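You operate a simulated robot arm through the tools that you are given. There is no shell and no other tool.

You run a simulated robot arm. Do the job below in one go: nothing can be reset, and whatever is moved stays where it is left.

## Task
Pack boxes Y-21 and Y-25 into the big yellow box and latch it.
Fine: both stand upright inside; shut the lid, then turn the catch on the post over it; the other boxes stay put. Set down upright: what you pick out.

It is judged by the outcome, as a careful person would: the job done as asked, and still so three seconds after it is handed in. It fails if anything else is knocked over, pushed out of place, dropped, spilled or broken. A push-on lid holds only when it is set on centred and level and pressed home; a screw cap is set on level and turned clockwise until tight.

## Robot
A 6-joint arm with a three-finger gripper, fixed in place. Base frame: the origin is at the foot of the arm, x ahead of it, y to its left, z up. Readings come in mm, rad, newtons and seconds.
Its first joint turns from -2.897 to 2.897 rad. Payload 4.89 kg.
The TCP is the grasp point between the finger pads, 30 mm short of the fingertips. In the tool frame z runs along the fingers and y along their closing line. Largest opening 164 mm; the body of the gripper starts 125 mm behind the TCP.
Orientation is that of the tool frame in the base frame, as a unit quaternion [x, y, z, w]. With the fingers straight down and closing along the base's y, the tool's x points along the base's -x, its y along +y and its z along -z.

## Interface
- The arm moves only by the tool servo_tool. Its argument "plan" is a list of rows, each a list of 7 numbers: the shift along the base's x, y, z in mm, then the turn, a rotation vector about the base's x, y, z in rad, then the finger opening in mm, from 0 to 164. In form: [[dx, dy, dz, wx, wy, wz, jaw], ...]. A call has 1 to 20 rows; each row is the pose to reach, as a shift and turn from the pose commanded when the call began. Rows are played at 5 a second. More than 50 mm and 0.15 rad between two rows, or a gripper value outside its range, and nothing of the call is played. Where a pose cannot be reached the arm comes as near as it can. A force on the tool above 50 N (or 10 N above the force at the start of the call, whichever is more), or a blocked arm, ends the call early, and 0.2 s more pass. The fingers move at their own pace (about 108 mm/s each) and stop on an object; they squeeze with about 32 N. The grip force told is the motor's: it shows also when the fingers shut on nothing. Time passes only in rows, and 0.2 s behind the last, so rows that repeat a pose let the fingers close. The reply holds the time, the measured pose of the TCP, the force on the tool along the base axes, the opening and the grip force, in the units named above and with some noise, with the torque about the TCP (base axes, N m) and any sound that the robot's microphone picked up.
- Cameras (640 x 400 px; columns grow to the right, rows downward): "scene" is fixed at [221.9, 498.5, 1366.1]; the picture's right is [-0.99, -0.15, 0.00], its down [-0.03, 0.23, -0.97] and it looks along [0.15, -0.96, -0.23] (base axes); focal length 356 px, centre (320, 200). "wrist" rides on the gripper at [76, -2, -152] in the tool frame; the picture's right is [0.02, 1.00, 0.00], its down [-0.88, 0.02, -0.47] and it looks along [-0.47, 0.01, 0.88] (tool axes); focal length 247 px, centre (320, 200). There is no depth. A picture from a camera that has moved, and an enlarged one, comes with that camera's place and axes in the base frame and with its lens.
- grab_frame(camera): a new picture of that camera. The clock stands still meanwhile.
- lift_body(by): slides the trunk up (or, below 0, down) by that many mm; the arm rides with it, the base frame stays. It gives what a move gives, with no picture.
- close_up(camera, box): a new picture of the part [left, top, right, bottom] of that camera's present view, enlarged. The clock stands still meanwhile.
- finish_job(): hands the job in; it is judged then, once.

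Places have to be worked out from the pictures, the camera data and where the tool is seen. Open the gripper and draw the arm clear of the work before you hand the job in, unless the task says otherwise.

The tools are called as a command line: name --pt "numbers of a row" for each row, then --argument value for the rest, lists and objects as JSON in quotes. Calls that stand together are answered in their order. servo_tool: Moves the arm, as the interface text tells. Its arguments: {"type":"object","properties":{"plan":{"type":"array","items":{"type":"array","items":{"type":"number"}}}},"required":["plan"]} The other tools are called the same way: lift_body (by) slides the trunk up or down; grab_frame (camera) takes a picture; close_up (camera, box) takes an enlarged picture of a part of a camera's view; finish_job () hands the job in.

At the start:

```text
clock: 0.0
position: [101.7, -597.8, 1226.2]
orientation: [0.0, 1.0, 0.0, 0.0]
wrist_force: [-0.3, -0.2, 0.5]
moment: [0.03, 0.0, 0.04]
grip_width: 164.1
grip_force: 0.1
trunk travel left (down, up): [-175.0, 215.0]
```

scene: 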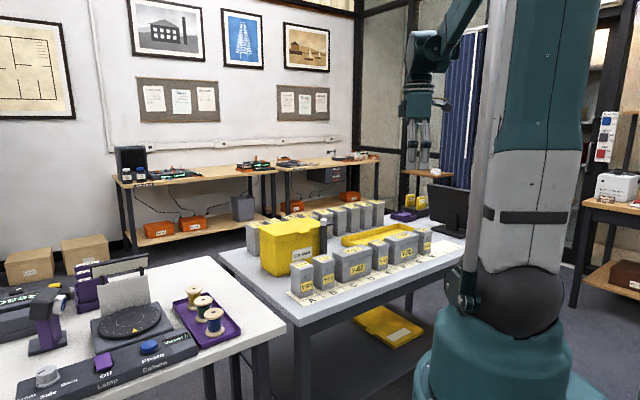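
wrist: 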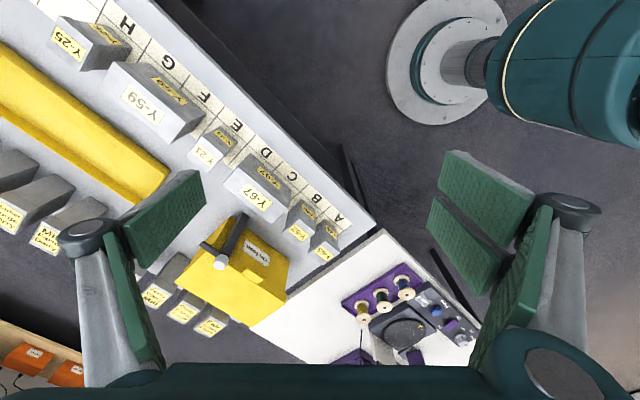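

I start by looking closer at the work table from both cameras to find the boxes, the lid and the catch.

close_up --camera "scene" --box '[230, 180, 470, 330]'

close_up --camera "wrist" --box '[0, 0, 400, 350]'

grab_frame --camera "wrist"

```text
2.67 times, centred on (350, 255) of scene
camera zoom: at [221.9, 498.5, 1366.1], right [-0.99, -0.15, 0.0], down [-0.03, 0.23, -0.97], along [0.15, -0.96, -0.23], focal length 950 px, centre (240, 53)
```

zoom: 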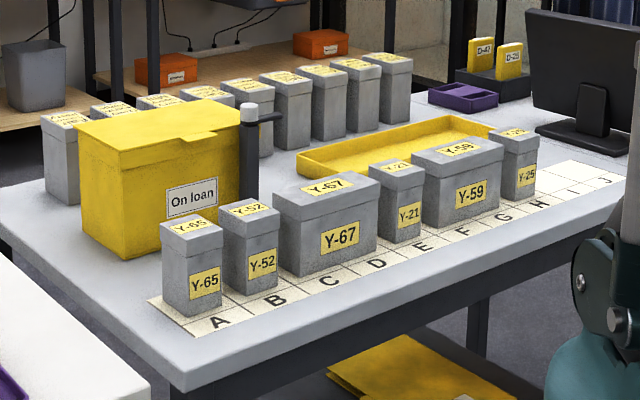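

```text
1.14 times, centred on (200, 175) of wrist
camera zoom: at [25.4, -598.7, 1378.6], right [-0.02, 1.0, 0.0], down [0.88, 0.02, 0.47], along [0.47, 0.01, -0.88], focal length 282 px, centre (457, 229)
```

zoom: 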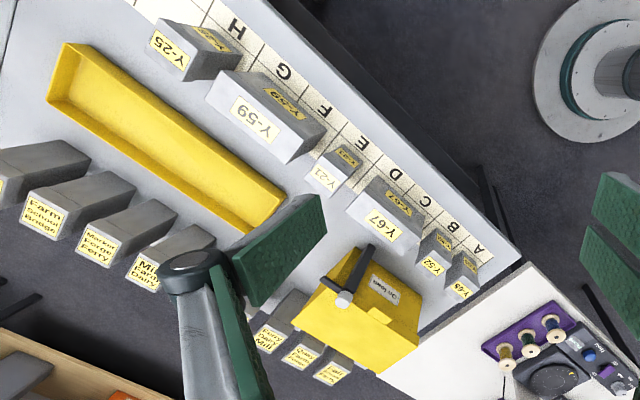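

```text
taken
camera wrist: at [25.4, -598.7, 1378.6], right [-0.02, 1.0, 0.0], down [0.88, 0.02, 0.47], along [0.47, 0.01, -0.88], focal length 247 px, centre (320, 200)
```

wrist: 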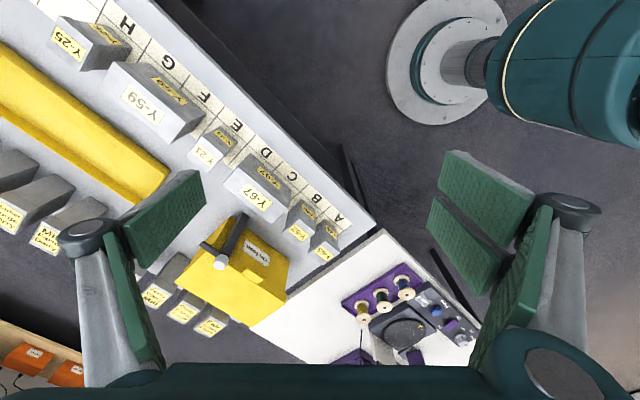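

The table runs diagonally in front of the arm: the numbered boxes stand in a row on the lettered strip, with the "On loan" box behind A–C and the post with its catch beside it. I swing the tool over the table, turned about 44° to line up with the row, to look closer.

servo_tool --pt "8 -40 0 0 0 0.1275 164" --pt "16 -80 0 0 0 0.255 164" --pt "24 -120 0 0 0 0.3825 164" --pt "32 -160 0 0 0 0.51 164" --pt "40 -200 0 0 0 0.6375 164" --pt "48 -240 0 0 0 0.765 164" --pt "48 -240 0 0 0 0.765 164"

grab_frame --camera "wrist"

```text
clock: 1.6
position: [148.5, -839.6, 1224.5]
orientation: [-0.374, 0.927, -0.001, -0.001]
wrist_force: [0.0, -1.0, 0.3]
moment: [0.16, -0.02, 0.0]
grip_width: 163.9
grip_force: 0.0
trunk travel left (down, up): [-175.0, 215.0]
```

```text
taken
camera wrist: at [96.0, -894.8, 1377.4], right [-0.71, 0.71, 0.0], down [0.62, 0.62, 0.47], along [0.33, 0.34, -0.88], focal length 247 px, centre (320, 200)
```

wrist: 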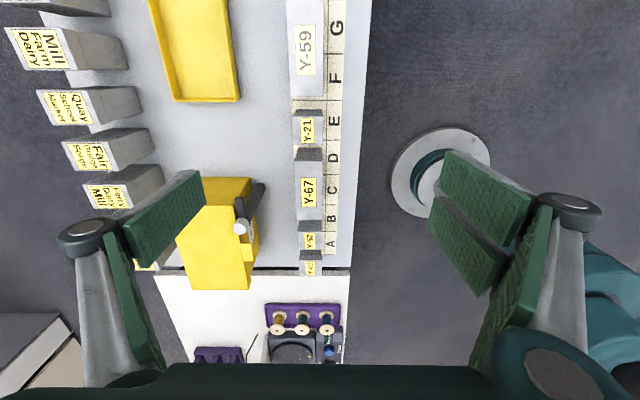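

The wrist view is now square with the table (row direction at 45° in the base frame). I take enlarged views of the yellow box with its catch and of the row.

close_up --camera "wrist" --box '[160, 160, 340, 300]'

close_up --camera "wrist" --box '[240, 0, 400, 290]'

close_up --camera "scene" --box '[235, 200, 355, 310]'

close_up --camera "scene" --box '[340, 215, 450, 285]'

```text
2.86 times, centred on (250, 230) of wrist
camera zoom: at [96.0, -894.8, 1377.4], right [-0.71, 0.71, 0.0], down [0.62, 0.62, 0.47], along [0.33, 0.34, -0.88], focal length 706 px, centre (520, 114)
```

zoom: 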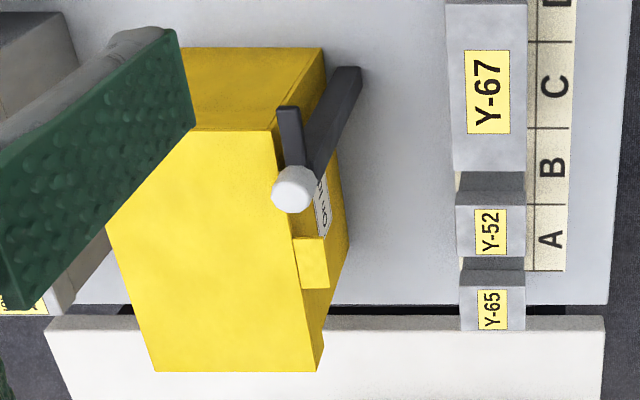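

```text
1.38 times, centred on (320, 145) of wrist
camera zoom: at [96.0, -894.8, 1377.4], right [-0.71, 0.71, 0.0], down [0.62, 0.62, 0.47], along [0.33, 0.34, -0.88], focal length 341 px, centre (320, 276)
```

zoom: 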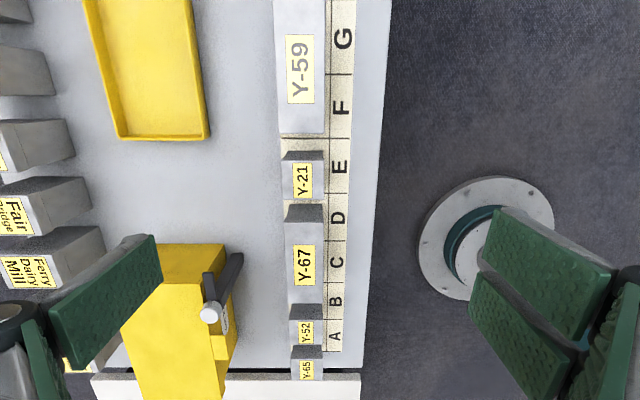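

```text
3.64 times, centred on (295, 255) of scene
camera zoom: at [221.9, 498.5, 1366.1], right [-0.99, -0.15, 0.0], down [-0.03, 0.23, -0.97], along [0.15, -0.96, -0.23], focal length 1295 px, centre (411, 0)
```

zoom: 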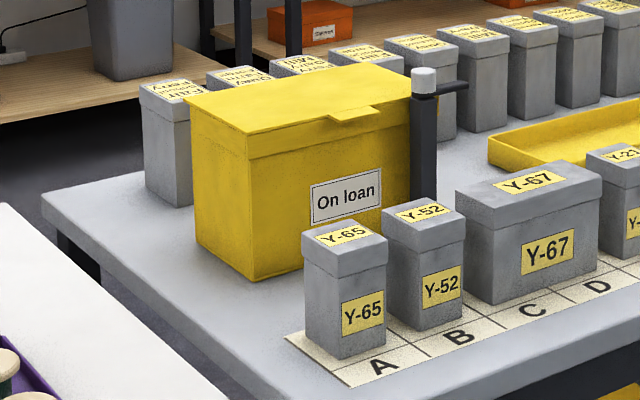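

```text
5.71 times, centred on (395, 250) of scene
camera zoom: at [221.9, 498.5, 1366.1], right [-0.99, -0.15, 0.0], down [-0.03, 0.23, -0.97], along [0.15, -0.96, -0.23], focal length 2035 px, centre (-109, -86)
```

zoom: 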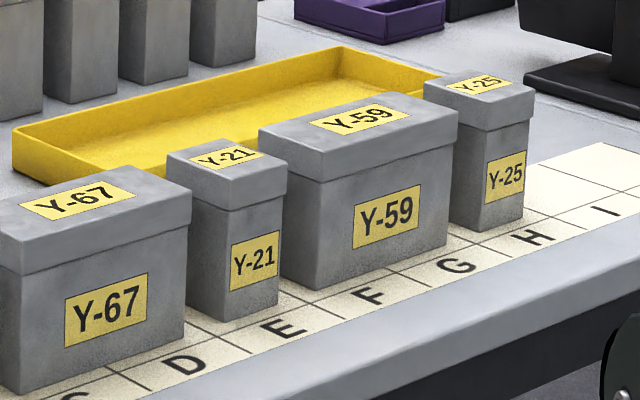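

I now have a fairly clear layout: in table axes (e along the row toward A, n away from the arm), the yellow box is about 250 × 145 × 150 mm with its tab at the front, and the post with its catch stands in front of its H-side end, the catch pointing along the row. I turn the tool the other way so the camera faces the front of the box, and move above the row.

servo_tool --pt "19 16 -6 0 0 -0.131 164" --pt "38 33 -12 0 0 -0.262 164" --pt "57 50 -18 0 0 -0.393 164" --pt "76 66 -25 0 0 -0.524 164" --pt "95 83 -31 0 0 -0.655 100" --pt "114 99 -37 0 0 -0.785 60" --pt "133 116 -43 0 0 -0.916 20" --pt "152 132 -50 0 0 -1.047 0" --pt "171 149 -56 0 0 -1.178 0" --pt "190 165 -62 0 0 -1.309 0" --pt "209 182 -68 0 0 -1.44 0" --pt "228 198 -75 0 0 -1.555 0" --pt "228 198 -75 0 0 -1.555 0"

grab_frame --camera "wrist"

grab_frame --camera "scene"

```text
clock: 4.4
position: [376.0, -640.0, 1150.1]
orientation: [0.386, 0.922, 0.0, 0.0]
wrist_force: [0.5, 0.1, -1.1]
moment: [-0.02, 0.06, 0.0]
grip_width: 0.0
grip_force: 32.0
trunk travel left (down, up): [-175.0, 215.0]
```

```text
taken
camera wrist: at [322.1, -585.3, 1301.9], right [0.7, 0.72, 0.0], down [0.63, -0.61, 0.47], along [0.34, -0.33, -0.88], focal length 247 px, centre (320, 200)
```

wrist: 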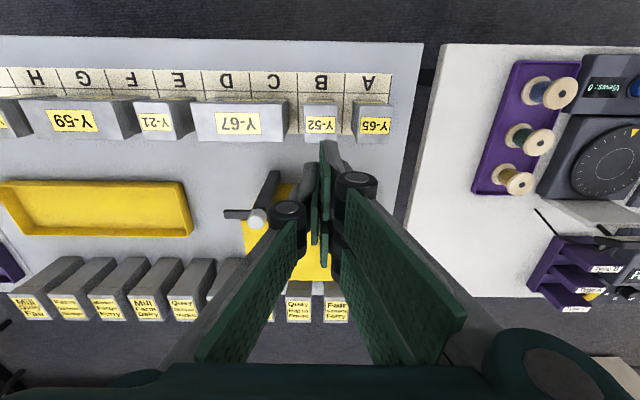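

```text
taken
```

scene: 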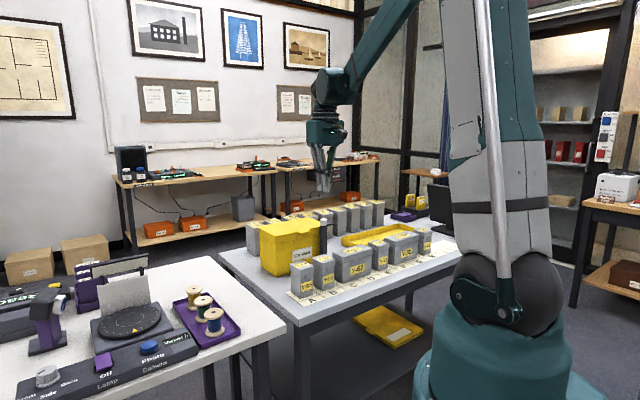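

The closed fingers hide the yellow box from this side. I open the gripper again here and take close-ups.

servo_tool --pt "0 0 0 0 0 0 164" --pt "0 0 0 0 0 0 164" --pt "0 0 0 0 0 0 164" --pt "0 0 0 0 0 0 164" --pt "0 0 0 0 0 0 164"

grab_frame --camera "wrist"

close_up --camera "wrist" --box '[200, 150, 400, 300]'

close_up --camera "wrist" --box '[0, 40, 240, 190]'

close_up --camera "wrist" --box '[200, 30, 440, 180]'

```text
clock: 5.6
position: [376.0, -640.2, 1148.5]
orientation: [0.385, 0.923, 0.0, 0.0]
wrist_force: [0.1, -0.4, 0.3]
moment: [-0.02, -0.02, 0.0]
grip_width: 164.0
grip_force: 0.0
trunk travel left (down, up): [-175.0, 215.0]
```

```text
taken
camera wrist: at [321.8, -585.7, 1302.0], right [0.7, 0.72, 0.0], down [0.63, -0.61, 0.47], along [0.34, -0.33, -0.88], focal length 247 px, centre (320, 200)
```

wrist: 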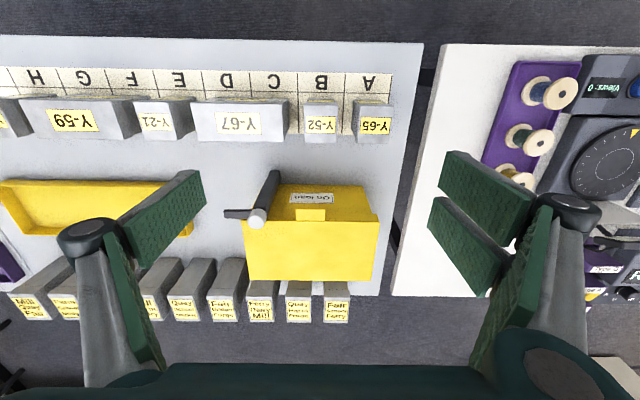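

```text
2.67 times, centred on (300, 225) of wrist
camera zoom: at [321.8, -585.7, 1302.0], right [0.7, 0.72, 0.0], down [0.63, -0.61, 0.47], along [0.34, -0.33, -0.88], focal length 659 px, centre (373, 133)
```

zoom: 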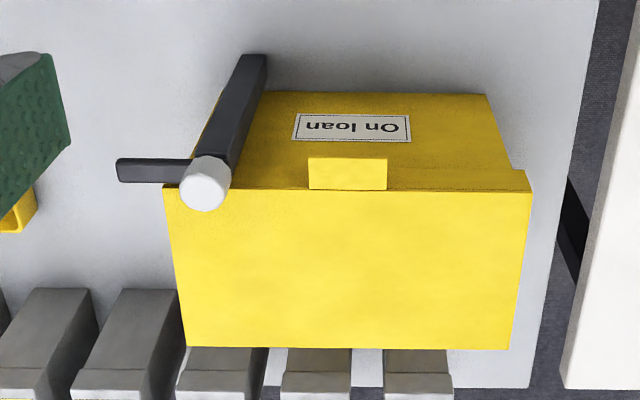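

```text
2.67 times, centred on (120, 115) of wrist
camera zoom: at [321.8, -585.7, 1302.0], right [0.7, 0.72, 0.0], down [0.63, -0.61, 0.47], along [0.34, -0.33, -0.88], focal length 659 px, centre (853, 427)
```

zoom: 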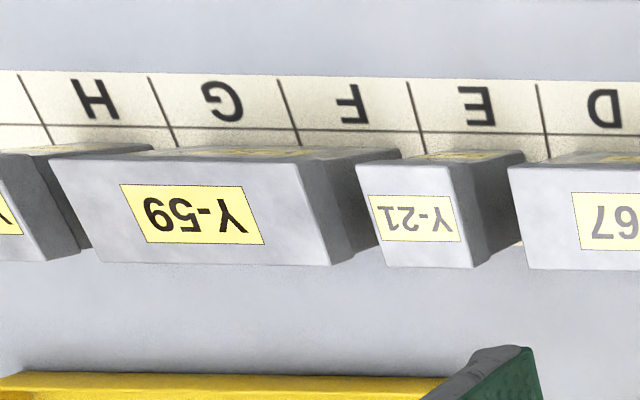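

```text
2.67 times, centred on (320, 105) of wrist
camera zoom: at [321.8, -585.7, 1302.0], right [0.7, 0.72, 0.0], down [0.63, -0.61, 0.47], along [0.34, -0.33, -0.88], focal length 659 px, centre (320, 453)
```

zoom: 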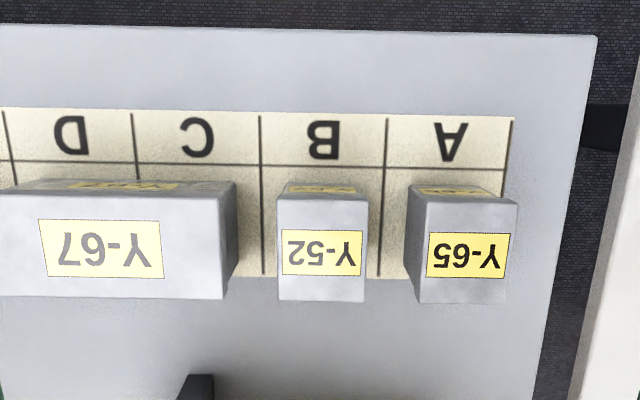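

Triangulating the two views puts the table top at z≈775, the lid top at z≈942 (e −318…−80, n 876…1015), the tab at its front centre, and the post at e≈−286, n≈861 with its knob top at z≈965. I zoom in on the tab, lid edge and catch for detail.

close_up --camera "scene" --box '[255, 210, 345, 266]'

close_up --camera "scene" --box '[310, 205, 350, 230]'

close_up --camera "wrist" --box '[220, 165, 300, 235]'

close_up --camera "wrist" --box '[290, 170, 390, 290]'

```text
7.11 times, centred on (300, 238) of scene
camera zoom: at [221.9, 498.5, 1366.1], right [-0.99, -0.15, 0.0], down [-0.03, 0.23, -0.97], along [0.15, -0.96, -0.23], focal length 2532 px, centre (462, -70)
```

zoom: 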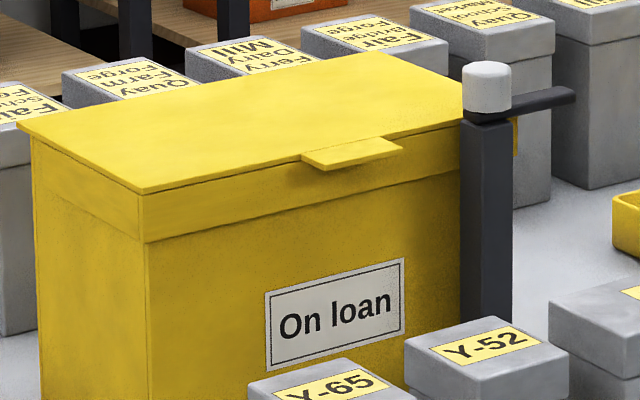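

```text
16.00 times, centred on (330, 218) of scene
camera zoom: at [221.9, 498.5, 1366.1], right [-0.99, -0.15, 0.0], down [-0.03, 0.23, -0.97], along [0.15, -0.96, -0.23], focal length 5698 px, centre (160, -80)
```

zoom: 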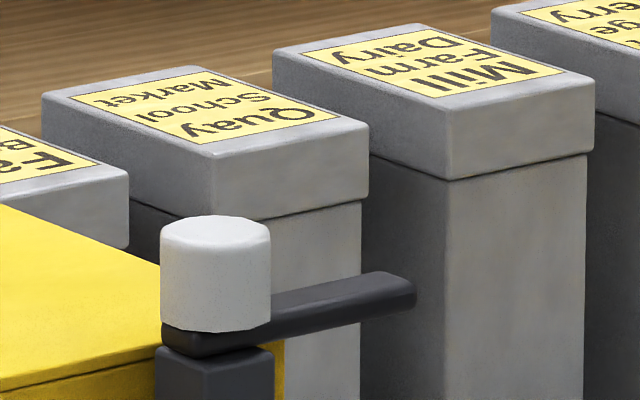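

```text
5.71 times, centred on (260, 200) of wrist
camera zoom: at [321.8, -585.7, 1302.0], right [0.7, 0.72, 0.0], down [0.63, -0.61, 0.47], along [0.34, -0.33, -0.88], focal length 1411 px, centre (663, 200)
```

zoom: 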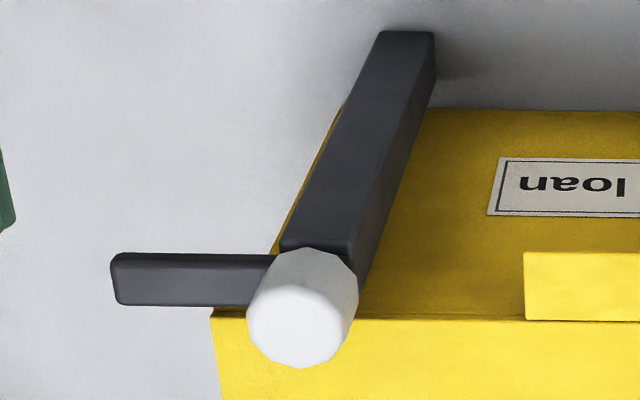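

```text
3.33 times, centred on (340, 230) of wrist
camera zoom: at [321.8, -585.7, 1302.0], right [0.7, 0.72, 0.0], down [0.63, -0.61, 0.47], along [0.34, -0.33, -0.88], focal length 823 px, centre (253, 100)
```

zoom: 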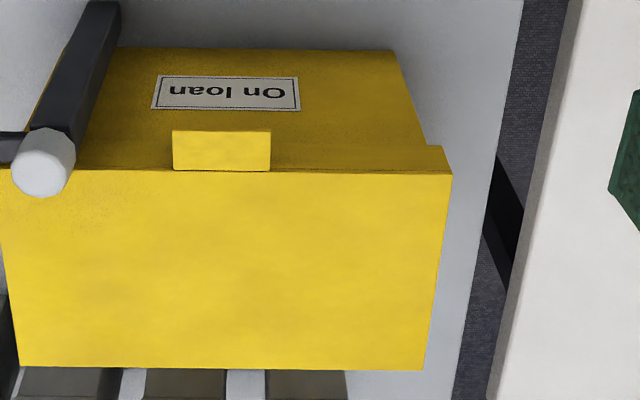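

The lid is a thin plate hinged at the back with a tab protruding about 25 mm at the front; the catch is an arm with a knob on top of the post, currently pointing clear of the lid. I will close the fingers, tilt the tool about 50° forward so the fingertips can hook under the tab, staying high above the row for now.

servo_tool --pt "3 -6 -8 -0.077 -0.077 0 120" --pt "6 -12 -16 -0.154 -0.154 0 80" --pt "9 -18 -24 -0.231 -0.231 0 40" --pt "12 -24 -32 -0.309 -0.309 0 0" --pt "16 -30 -42 -0.386 -0.386 0 0" --pt "19 -35 -52 -0.463 -0.463 0 0" --pt "22 -40 -62 -0.54 -0.54 0 0" --pt "26 -45 -71 -0.617 -0.617 0 0" --pt "26 -45 -71 -0.617 -0.617 0 0"

grab_frame --camera "wrist"

close_up --camera "scene" --box '[230, 130, 400, 300]'

```text
clock: 7.6
position: [402.6, -686.8, 1080.5]
orientation: [0.349, 0.836, -0.161, 0.391]
wrist_force: [-0.7, -0.9, -0.5]
moment: [0.0, -0.02, 0.03]
grip_width: 0.1
grip_force: 32.0
trunk travel left (down, up): [-175.0, 215.0]
```

```text
taken
camera wrist: at [285.3, -568.9, 1120.2], right [0.7, 0.71, -0.01], down [0.15, -0.13, 0.98], along [0.7, -0.69, -0.2], focal length 247 px, centre (320, 200)
```

wrist: 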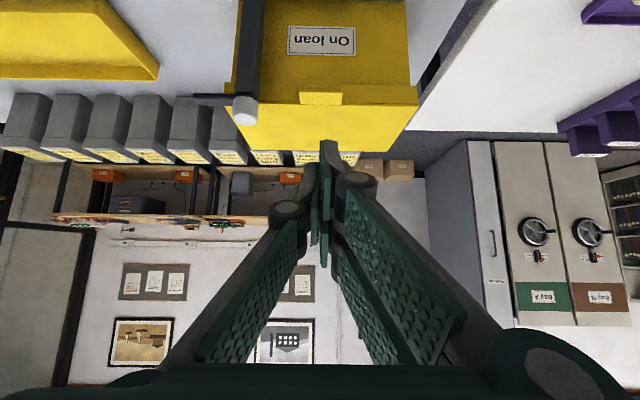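

```text
2.35 times, centred on (315, 215) of scene
camera zoom: at [221.9, 498.5, 1366.1], right [-0.99, -0.15, 0.0], down [-0.03, 0.23, -0.97], along [0.15, -0.96, -0.23], focal length 838 px, centre (332, 165)
```

zoom: 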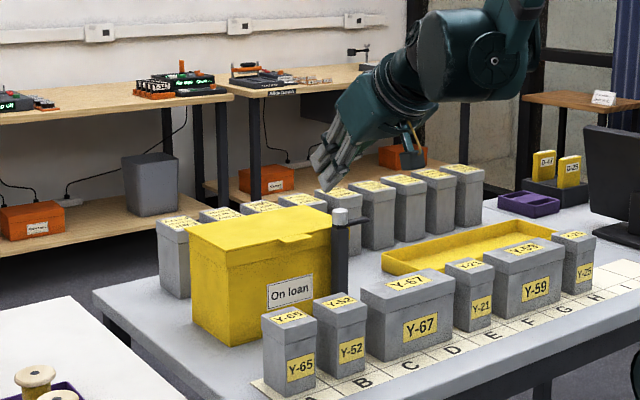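

The view agrees with my estimates (tab predicted at rows 90–102, seen at 92–105). I lower the closed fingertips in front of the tab, just below its level, still clear of the front row.

servo_tool --pt "10 -10 -38 0 0 0 0" --pt "18 -18 -76 0 0 0 0" --pt "20 -20 -112 0 0 0 0" --pt "20 -20 -148 0 0 0 0" --pt "20 -20 -148 0 0 0 0"

grab_frame --camera "wrist"

close_up --camera "scene" --box '[255, 180, 375, 280]'

```text
clock: 8.8
position: [421.3, -706.9, 929.5]
orientation: [0.349, 0.837, -0.161, 0.391]
wrist_force: [0.5, -0.2, 0.0]
moment: [-0.05, 0.0, 0.01]
grip_width: 0.0
grip_force: 32.5
trunk travel left (down, up): [-175.0, 215.0]
```

```text
taken
camera wrist: at [304.8, -590.2, 970.1], right [0.7, 0.71, -0.01], down [0.15, -0.13, 0.98], along [0.7, -0.69, -0.2], focal length 247 px, centre (320, 200)
```

wrist: 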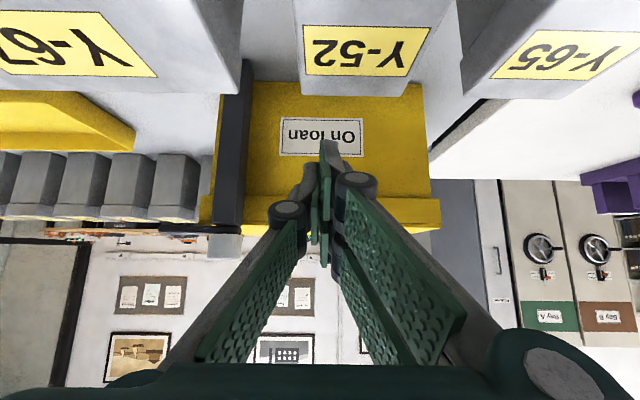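

```text
4.00 times, centred on (315, 230) of scene
camera zoom: at [221.9, 498.5, 1366.1], right [-0.99, -0.15, 0.0], down [-0.03, 0.23, -0.97], along [0.15, -0.96, -0.23], focal length 1424 px, centre (340, 80)
```

zoom: 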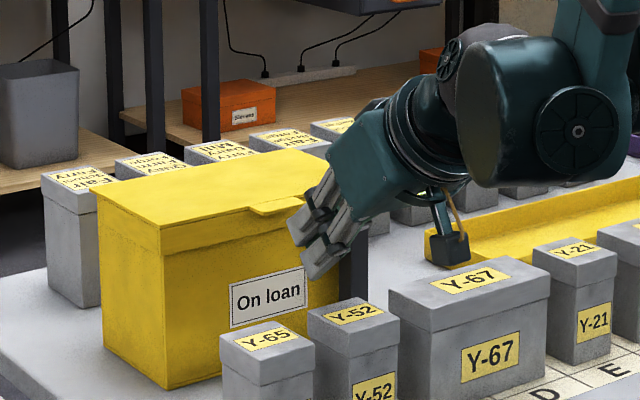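

I zoom in on the fingertips near the tab to see their actual shape and gap before hooking.

close_up --camera "scene" --box '[300, 210, 360, 255]'

close_up --camera "wrist" --box '[230, 120, 430, 250]'

```text
8.89 times, centred on (330, 232) of scene
camera zoom: at [221.9, 498.5, 1366.1], right [-0.99, -0.15, 0.0], down [-0.03, 0.23, -0.97], along [0.15, -0.96, -0.23], focal length 3166 px, centre (231, -89)
```

zoom: 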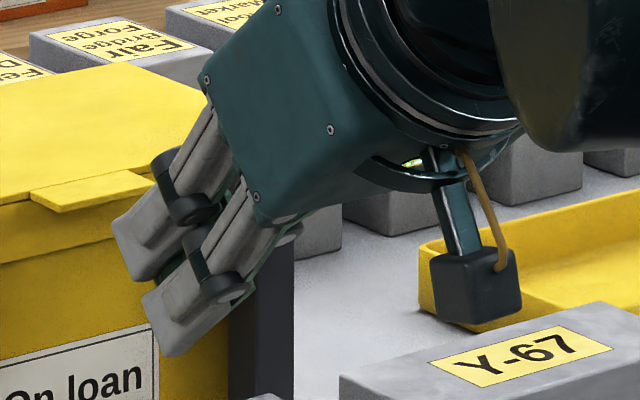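

```text
3.08 times, centred on (330, 185) of wrist
camera zoom: at [304.8, -590.2, 970.1], right [0.7, 0.71, -0.01], down [0.15, -0.13, 0.98], along [0.7, -0.69, -0.2], focal length 760 px, centre (289, 246)
```

zoom: 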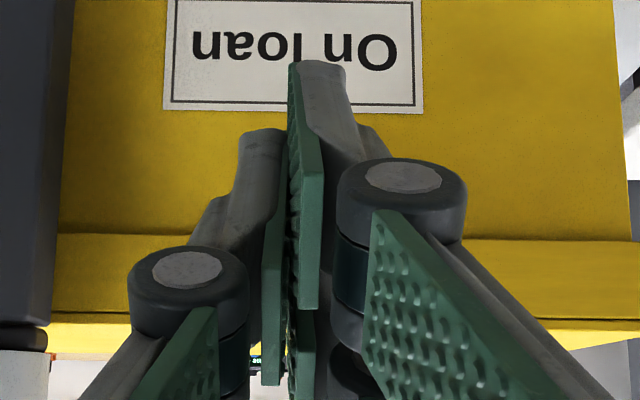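

The hand turns out to have two prongs on its +y side and one opposite; the upper prong will hook under the tab. I go 17 mm lower, slide forward under the tab, then lift gently along the lid's arc.

servo_tool --pt "0 0 -17.5 0 0 0 0" --pt "10 -10 -17.5 0 0 0 0" --pt "20 -20 -17.5 0 0 0 0" --pt "20 -20 -17.5 0 0 0 0"

close_up --camera "scene" --box '[300, 210, 360, 255]'

close_up --camera "wrist" --box '[200, 80, 460, 250]'

```text
clock: 9.8
position: [443.1, -725.1, 913.4]
orientation: [0.349, 0.837, -0.161, 0.39]
wrist_force: [0.1, -0.1, 0.6]
moment: [0.03, -0.06, 0.04]
grip_width: 0.0
grip_force: 31.9
trunk travel left (down, up): [-175.0, 215.0]
```

```text
8.89 times, centred on (330, 232) of scene
camera zoom: at [221.9, 498.5, 1366.1], right [-0.99, -0.15, 0.0], down [-0.03, 0.23, -0.97], along [0.15, -0.96, -0.23], focal length 3166 px, centre (231, -89)
```

zoom: 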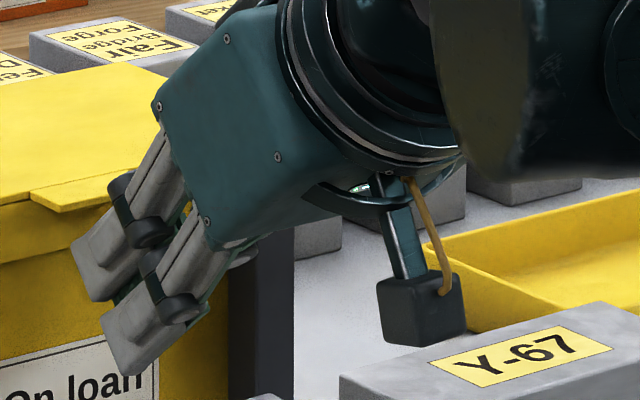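

```text
2.35 times, centred on (330, 165) of wrist
camera zoom: at [325.8, -608.2, 953.5], right [0.7, 0.71, -0.01], down [0.15, -0.13, 0.98], along [0.7, -0.69, -0.2], focal length 581 px, centre (296, 282)
```

zoom: 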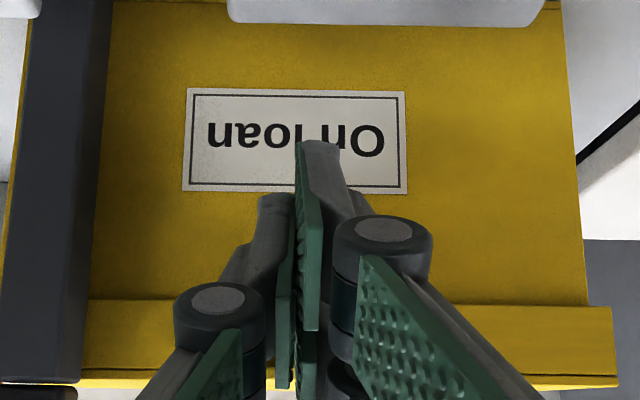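

The fingertips are now under the tab level right at the front wall with no contact force. I lift slowly along the arc.

servo_tool --pt "0 0 6 0 0 0 0" --pt "0 0 12 0 0 0 0" --pt "0.3 -0.3 19 0 0 0 0" --pt "0.7 -0.7 27 0 0 0 0" --pt "1.4 -1.4 36 0 0 0 0" --pt "2.8 -2.8 46 0 0 0 0" --pt "4.2 -4.2 56 0 0 0 0" --pt "4.2 -4.2 56 0 0 0 0"

close_up --camera "scene" --box '[230, 150, 390, 260]'

grab_frame --camera "wrist"

```text
clock: 11.6
position: [447.8, -729.6, 969.4]
orientation: [0.35, 0.836, -0.162, 0.39]
wrist_force: [-0.6, 0.4, 0.9]
moment: [0.02, -0.01, 0.0]
grip_width: 0.0
grip_force: 32.0
trunk travel left (down, up): [-175.0, 215.0]
```

```text
3.64 times, centred on (310, 205) of scene
camera zoom: at [221.9, 498.5, 1366.1], right [-0.99, -0.15, 0.0], down [-0.03, 0.23, -0.97], along [0.15, -0.96, -0.23], focal length 1295 px, centre (356, 182)
```

zoom: 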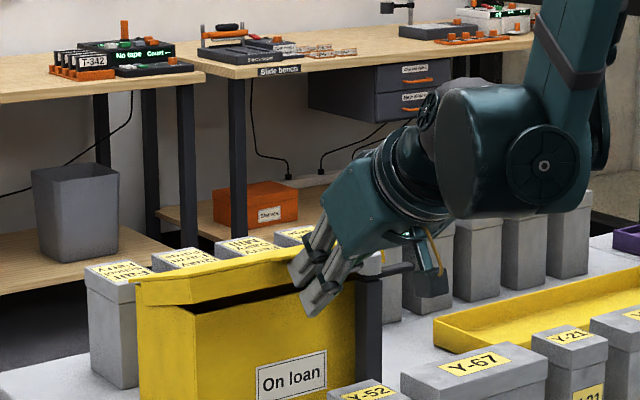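

```text
taken
camera wrist: at [330.1, -612.3, 1010.1], right [0.7, 0.71, -0.01], down [0.15, -0.13, 0.98], along [0.7, -0.69, -0.2], focal length 247 px, centre (320, 200)
```

wrist: 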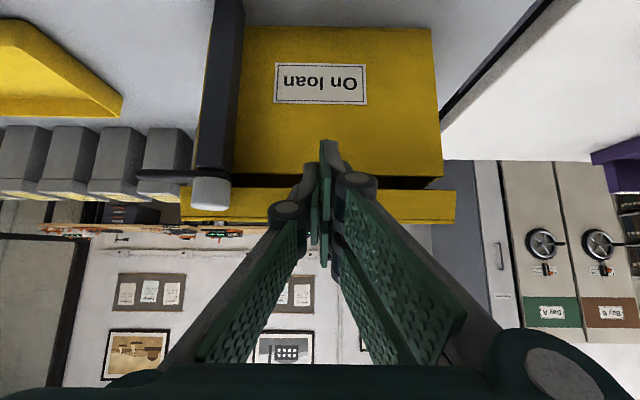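

The lid swings up on its rear hinge, and it has a skirt about 25 mm deep, so closed fingers stacked this way would jam between tab and skirt near vertical. I lower the lid back down gently along the same path and will re-approach with the hand rolled 90° so it can straddle the tab.

servo_tool --pt "-1.4 1.4 -10 0 0 0 0" --pt "-2.8 2.8 -20 0 0 0 0" --pt "-3.5 3.5 -29 0 0 0 0" --pt "-3.9 3.9 -37 0 0 0 0" --pt "-4.2 4.2 -44 0 0 0 0" --pt "-4.2 4.2 -50 0 0 0 0" --pt "-4.2 4.2 -56 0 0 0 0" --pt "-4.2 4.2 -60 0 0 0 0" --pt "-14 14 -60 0 0 0 0" --pt "-28 28 -55 0 0 0 0" --pt "-42 42 -30 0 0 0 0" --pt "-50 50 10 0 0 0 0" --pt "-56 56 50 0 0 0 0" --pt "-56 56 80 0 0 0 0"

close_up --camera "scene" --box '[230, 150, 390, 260]'

grab_frame --camera "wrist"

```text
clock: 14.6
position: [391.0, -674.3, 1049.6]
orientation: [0.349, 0.836, -0.162, 0.39]
wrist_force: [0.0, -1.0, -0.8]
moment: [0.04, 0.04, 0.02]
grip_width: 0.0
grip_force: 31.6
trunk travel left (down, up): [-175.0, 215.0]
```

```text
3.64 times, centred on (310, 205) of scene
camera zoom: at [221.9, 498.5, 1366.1], right [-0.99, -0.15, 0.0], down [-0.03, 0.23, -0.97], along [0.15, -0.96, -0.23], focal length 1295 px, centre (356, 182)
```

zoom: 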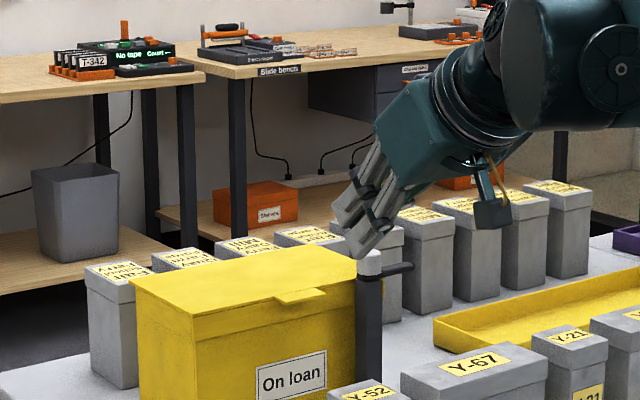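

```text
taken
camera wrist: at [274.1, -557.9, 1089.8], right [0.7, 0.71, -0.01], down [0.15, -0.13, 0.98], along [0.7, -0.69, -0.2], focal length 247 px, centre (320, 200)
```

wrist: 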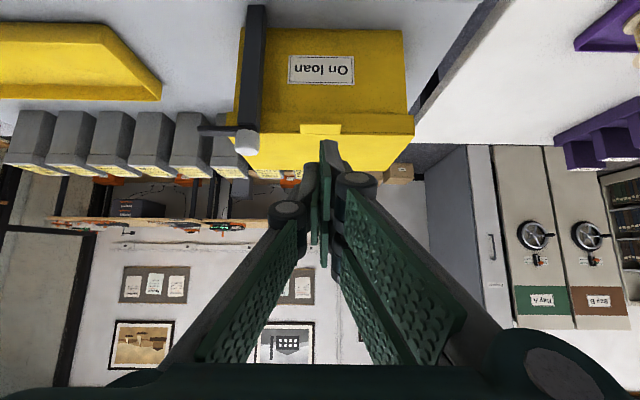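

The lid is shut again and nothing else moved. I roll the hand 90° about its axis (pair of prongs below, single finger above), then open to 44 mm.

servo_tool --pt "0 0 0 -0.077 0.077 0.0918 0" --pt "0 0 0 -0.155 0.155 0.1836 0" --pt "0 0 0 -0.232 0.232 0.2755 0" --pt "0 0 0 -0.309 0.309 0.3673 0" --pt "0 0 0 -0.387 0.387 0.459 10" --pt "0 0 0 -0.464 0.464 0.551 20" --pt "0 0 0 -0.542 0.542 0.643 30" --pt "0 0 0 -0.619 0.619 0.735 44" --pt "0 0 0 -0.696 0.696 0.826 44" --pt "0 0 0 -0.774 0.774 0.918 44" --pt "0 0 0 -0.851 0.851 1.01 44" --pt "0 0 0 -0.851 0.851 1.01 44"

grab_frame --camera "wrist"

close_up --camera "scene" --box '[230, 150, 390, 260]'

```text
clock: 17.2
position: [391.2, -673.2, 1051.1]
orientation: [-0.346, 0.838, -0.39, 0.162]
wrist_force: [0.1, -0.4, -0.1]
moment: [-0.02, 0.0, -0.02]
grip_width: 43.8
grip_force: 0.0
trunk travel left (down, up): [-175.0, 215.0]
```

```text
taken
camera wrist: at [256.0, -644.6, 1149.7], right [-0.47, 0.44, -0.77], down [0.36, 0.89, 0.29], along [0.81, -0.14, -0.57], focal length 247 px, centre (320, 200)
```

wrist: 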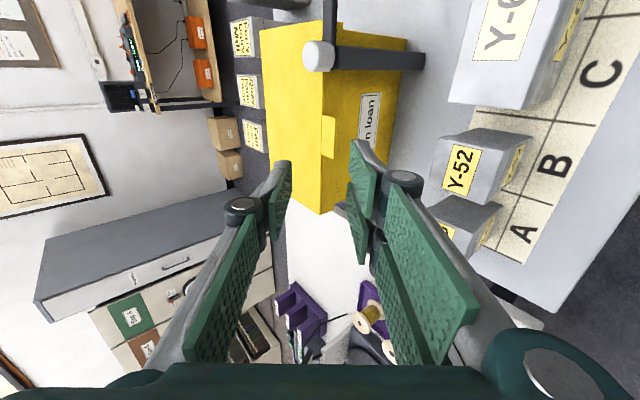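

```text
3.64 times, centred on (310, 205) of scene
camera zoom: at [221.9, 498.5, 1366.1], right [-0.99, -0.15, 0.0], down [-0.03, 0.23, -0.97], along [0.15, -0.96, -0.23], focal length 1295 px, centre (356, 182)
```

zoom: 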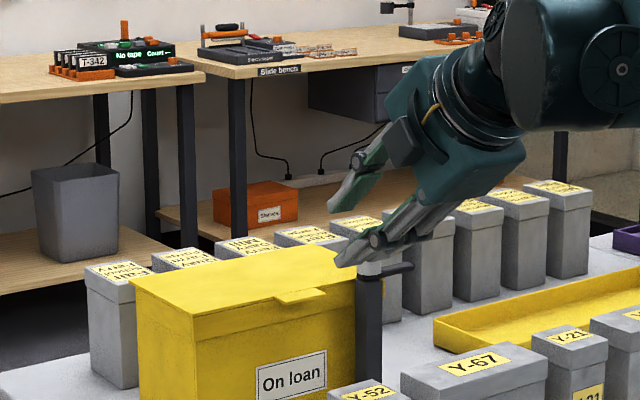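

The roll worked; the wrist view shows the tab nicely between the single upper finger and the lower pair. I bring the open fingers in along their axis so the tab sits between them, stopping just short.

servo_tool --pt "12 -12 -29 0 0 0 44" --pt "24 -24 -58 0 0 0 44" --pt "35 -35 -72 0 0 0 44" --pt "46 -46 -85 0 0 0 44" --pt "57 -57 -97 0 0 0 44" --pt "57 -57 -97 0 0 0 44"

grab_frame --camera "wrist"

close_up --camera "scene" --box '[280, 190, 380, 255]'

```text
clock: 18.6
position: [447.6, -729.1, 953.5]
orientation: [-0.345, 0.838, -0.39, 0.162]
wrist_force: [0.7, -0.2, 0.2]
moment: [0.01, 0.03, -0.01]
grip_width: 44.0
grip_force: 0.0
trunk travel left (down, up): [-175.0, 215.0]
```

```text
taken
camera wrist: at [313.4, -700.3, 1053.0], right [-0.47, 0.44, -0.77], down [0.36, 0.89, 0.29], along [0.81, -0.14, -0.57], focal length 247 px, centre (320, 200)
```

wrist: 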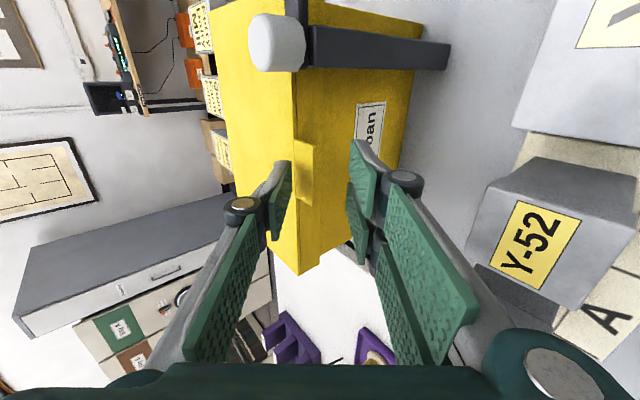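

```text
6.15 times, centred on (330, 222) of scene
camera zoom: at [221.9, 498.5, 1366.1], right [-0.99, -0.15, 0.0], down [-0.03, 0.23, -0.97], along [0.15, -0.96, -0.23], focal length 2192 px, centre (258, 62)
```

zoom: 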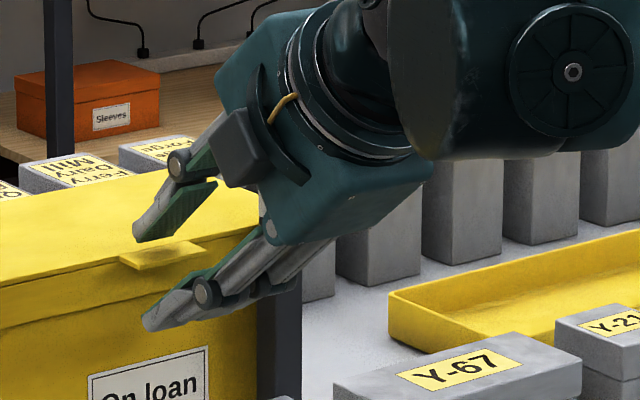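

The tab lies between the upper finger and the lower pair. I slide forward under it and lift along the hinge arc to about 40°.

servo_tool --pt "8.5 -8.5 0 0 0 0 44" --pt "17 -17 0 0 0 0 44" --pt "17 -17 6 0 0 0 44" --pt "16.5 -16.5 14 0 0 0 44" --pt "16 -16 24.5 0 0 0 44" --pt "16.5 -16.5 39 0 0 0 44" --pt "18.1 -18.1 53.5 0 0 0 44" --pt "20.6 -20.6 67.4 0 0 0 44" --pt "24.3 -24.3 81 0.0123 0.0123 0 44" --pt "28.8 -28.8 93.8 0.0247 0.0247 0 44" --pt "34.5 -34.5 106 0.0432 0.0432 0 44" --pt "40.8 -40.8 117.8 0.0617 0.0617 0 44" --pt "40.8 -40.8 117.8 0.0617 0.0617 0 44"

grab_frame --camera "wrist"

close_up --camera "scene" --box '[240, 150, 380, 250]'

```text
clock: 21.4
position: [488.9, -772.4, 1070.9]
orientation: [-0.351, 0.854, -0.353, 0.148]
wrist_force: [0.1, -0.5, -0.5]
moment: [0.0, -0.03, 0.0]
grip_width: 43.9
grip_force: 0.5
trunk travel left (down, up): [-175.0, 215.0]
```

```text
taken
camera wrist: at [361.0, -749.5, 1180.1], right [-0.51, 0.49, -0.71], down [0.38, 0.87, 0.32], along [0.77, -0.1, -0.63], focal length 247 px, centre (320, 200)
```

wrist: 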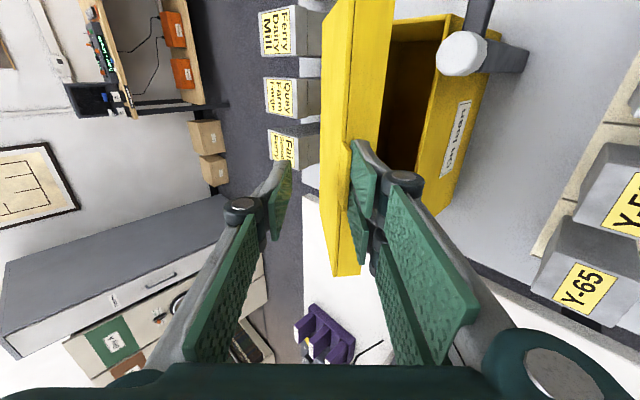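

```text
4.00 times, centred on (310, 200) of scene
camera zoom: at [221.9, 498.5, 1366.1], right [-0.99, -0.15, 0.0], down [-0.03, 0.23, -0.97], along [0.15, -0.96, -0.23], focal length 1424 px, centre (360, 200)
```

zoom: 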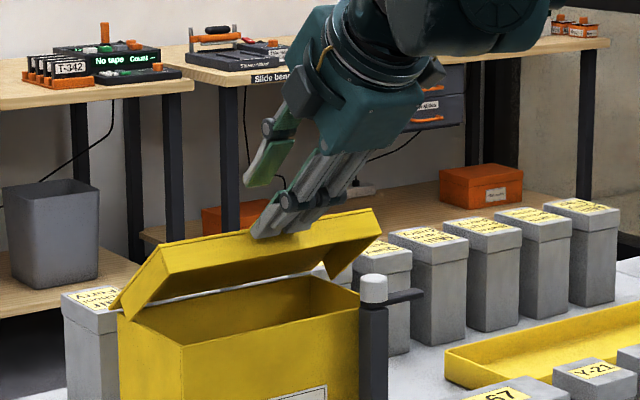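

The lid is at about 40° and follows the fingers cleanly; the inside of the box is empty. I continue the arc to about 80°.

servo_tool --pt "7.4 -7.4 10.9 0.022 0.022 0 44" --pt "14.8 -14.8 20.2 0.043 0.043 0 44" --pt "22.9 -22.9 28.6 0.065 0.065 0 44" --pt "31.4 -31.4 36.2 0.086 0.086 0 44" --pt "40.2 -40.2 42.7 0.105 0.105 0 44" --pt "49.4 -49.4 48.1 0.123 0.123 0 44" --pt "58.8 -58.8 52.5 0.142 0.142 0 44" --pt "68.4 -68.4 56.6 0.16 0.16 0 44" --pt "68.4 -68.4 56.6 0.16 0.16 0 44"

grab_frame --camera "wrist"

close_up --camera "scene" --box '[240, 140, 380, 240]'

```text
clock: 23.4
position: [557.9, -841.5, 1127.5]
orientation: [-0.366, 0.889, -0.254, 0.106]
wrist_force: [-0.2, 0.6, 0.5]
moment: [-0.05, -0.01, 0.01]
grip_width: 44.2
grip_force: 0.6
trunk travel left (down, up): [-175.0, 215.0]
```

```text
taken
camera wrist: at [447.8, -838.3, 1258.0], right [-0.61, 0.59, -0.53], down [0.44, 0.81, 0.39], along [0.66, 0.01, -0.75], focal length 247 px, centre (320, 200)
```

wrist: 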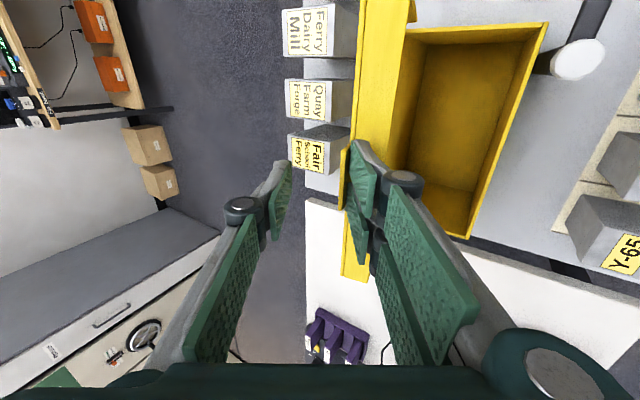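

```text
4.00 times, centred on (310, 190) of scene
camera zoom: at [221.9, 498.5, 1366.1], right [-0.99, -0.15, 0.0], down [-0.03, 0.23, -0.97], along [0.15, -0.96, -0.23], focal length 1424 px, centre (360, 240)
```

zoom: 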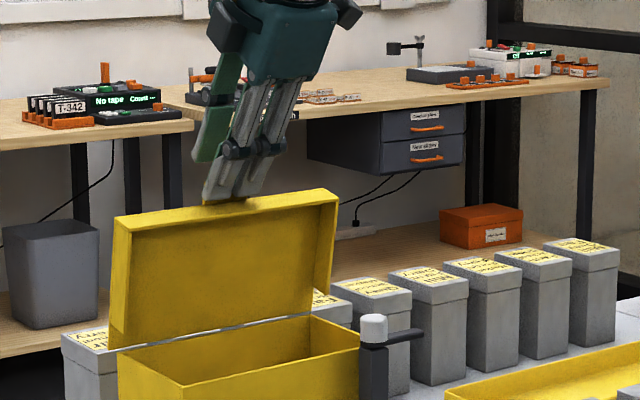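

The lid is nearly upright. I ease it slowly past vertical to about 95° and look.

servo_tool --pt "4.8 -4.8 1.2 0.006 0.006 0 44" --pt "9.7 -9.7 2.1 0.012 0.012 0 44" --pt "14.5 -14.5 2.7 0.018 0.018 0 44" --pt "19.4 -19.4 3.1 0.024 0.024 0 44" --pt "24 -24 3.1 0.024 0.024 0 44" --pt "28.8 -28.8 2.9 0.024 0.024 0 44" --pt "28.8 -28.8 2.9 0.024 0.024 0 44"

grab_frame --camera "wrist"

close_up --camera "scene" --box '[240, 140, 380, 240]'

```text
clock: 25.0
position: [585.7, -867.5, 1130.1]
orientation: [-0.368, 0.893, -0.24, 0.1]
wrist_force: [-0.5, 0.5, -0.5]
moment: [0.0, 0.01, 0.02]
grip_width: 44.2
grip_force: 0.0
trunk travel left (down, up): [-175.0, 215.0]
```

```text
taken
camera wrist: at [479.3, -868.9, 1263.4], right [-0.62, 0.6, -0.5], down [0.45, 0.8, 0.4], along [0.64, 0.03, -0.77], focal length 247 px, centre (320, 200)
```

wrist: 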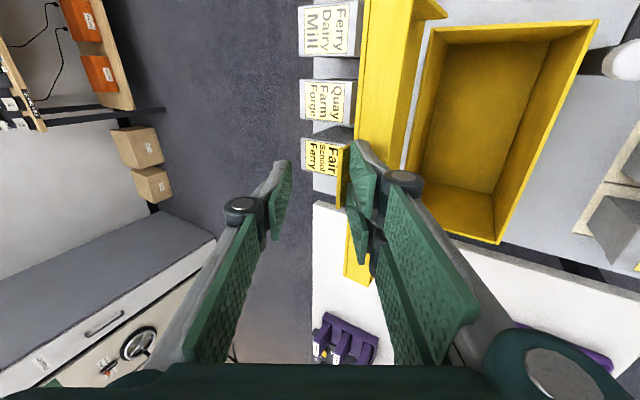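

```text
4.00 times, centred on (310, 190) of scene
camera zoom: at [221.9, 498.5, 1366.1], right [-0.99, -0.15, 0.0], down [-0.03, 0.23, -0.97], along [0.15, -0.96, -0.23], focal length 1424 px, centre (360, 240)
```

zoom: 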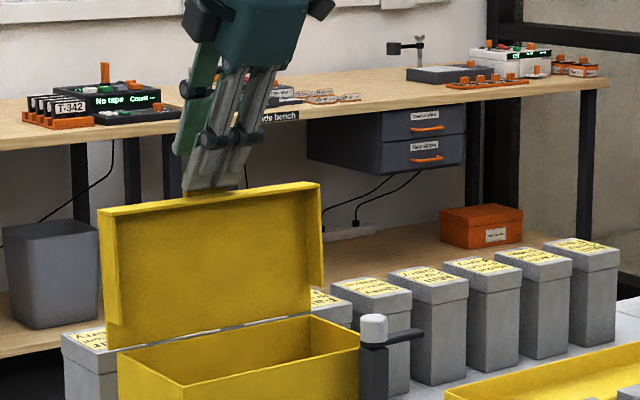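

The lid is a little past vertical with no resistance yet. I ease it another ~10° and feel for a stop.

servo_tool --pt "3.5 -3.5 0 0 0 0 44" --pt "7 -7 -0.4 0 0 0 44" --pt "10.5 -10.5 -0.8 0 0 0 44" --pt "14 -14 -1.2 0 0 0 44" --pt "18 -18 -2 0 0 0 44" --pt "18 -18 -2 0 0 0 44"

close_up --camera "scene" --box '[240, 140, 380, 240]'

grab_frame --camera "wrist"

```text
clock: 26.4
position: [604.6, -886.0, 1128.4]
orientation: [-0.368, 0.893, -0.24, 0.1]
wrist_force: [0.2, 0.1, 0.0]
moment: [-0.01, 0.03, 0.03]
grip_width: 43.8
grip_force: 0.0
trunk travel left (down, up): [-175.0, 215.0]
```

```text
4.00 times, centred on (310, 190) of scene
camera zoom: at [221.9, 498.5, 1366.1], right [-0.99, -0.15, 0.0], down [-0.03, 0.23, -0.97], along [0.15, -0.96, -0.23], focal length 1424 px, centre (360, 240)
```

zoom: 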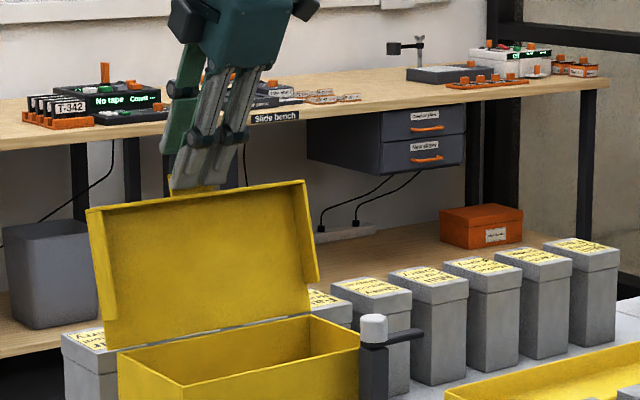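

```text
taken
camera wrist: at [497.5, -886.0, 1261.0], right [-0.62, 0.6, -0.5], down [0.45, 0.8, 0.4], along [0.64, 0.03, -0.77], focal length 247 px, centre (320, 200)
```

wrist: 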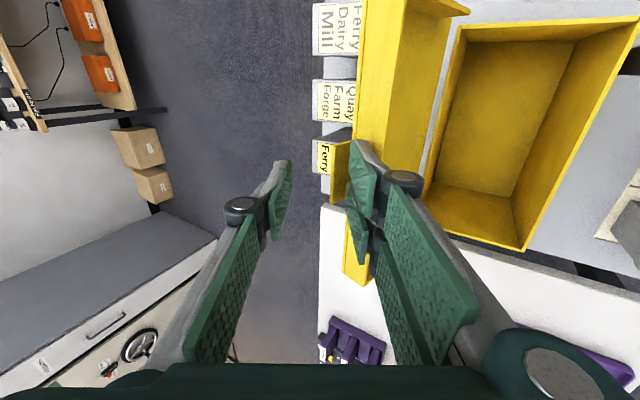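

The lid leans well past vertical. I back the fingers off 12 mm and wait to see whether it stays.

servo_tool --pt "-3 3 0.5 0 0 0 44" --pt "-6 6 1 0 0 0 44" --pt "-8.5 8.5 1.5 0 0 0 44" --pt "-8.5 8.5 1.5 0 0 0 44" --pt "-8.5 8.5 1.5 0 0 0 44" --pt "-8.5 8.5 1.5 0 0 0 44"

close_up --camera "scene" --box '[240, 140, 380, 240]'

grab_frame --camera "wrist"

```text
clock: 27.8
position: [595.5, -877.7, 1130.7]
orientation: [-0.367, 0.893, -0.239, 0.099]
wrist_force: [0.5, 0.5, 0.8]
moment: [-0.02, 0.01, -0.03]
grip_width: 44.3
grip_force: 0.0
trunk travel left (down, up): [-175.0, 215.0]
```

```text
4.00 times, centred on (310, 190) of scene
camera zoom: at [221.9, 498.5, 1366.1], right [-0.99, -0.15, 0.0], down [-0.03, 0.23, -0.97], along [0.15, -0.96, -0.23], focal length 1424 px, centre (360, 240)
```

zoom: 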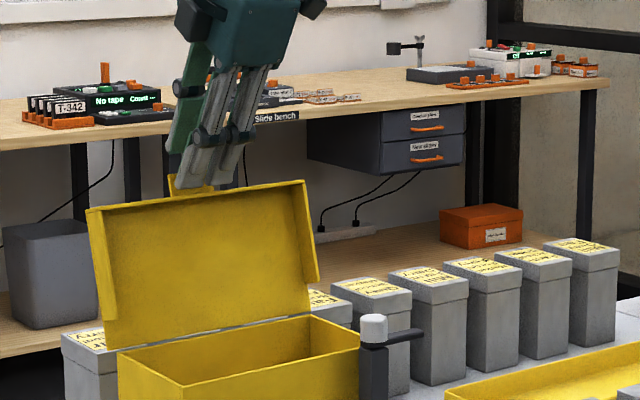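

```text
taken
camera wrist: at [489.1, -878.2, 1263.2], right [-0.62, 0.6, -0.5], down [0.45, 0.8, 0.4], along [0.64, 0.03, -0.77], focal length 247 px, centre (320, 200)
```

wrist: 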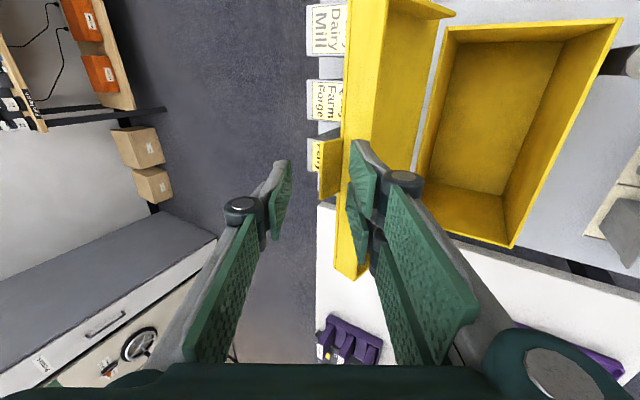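

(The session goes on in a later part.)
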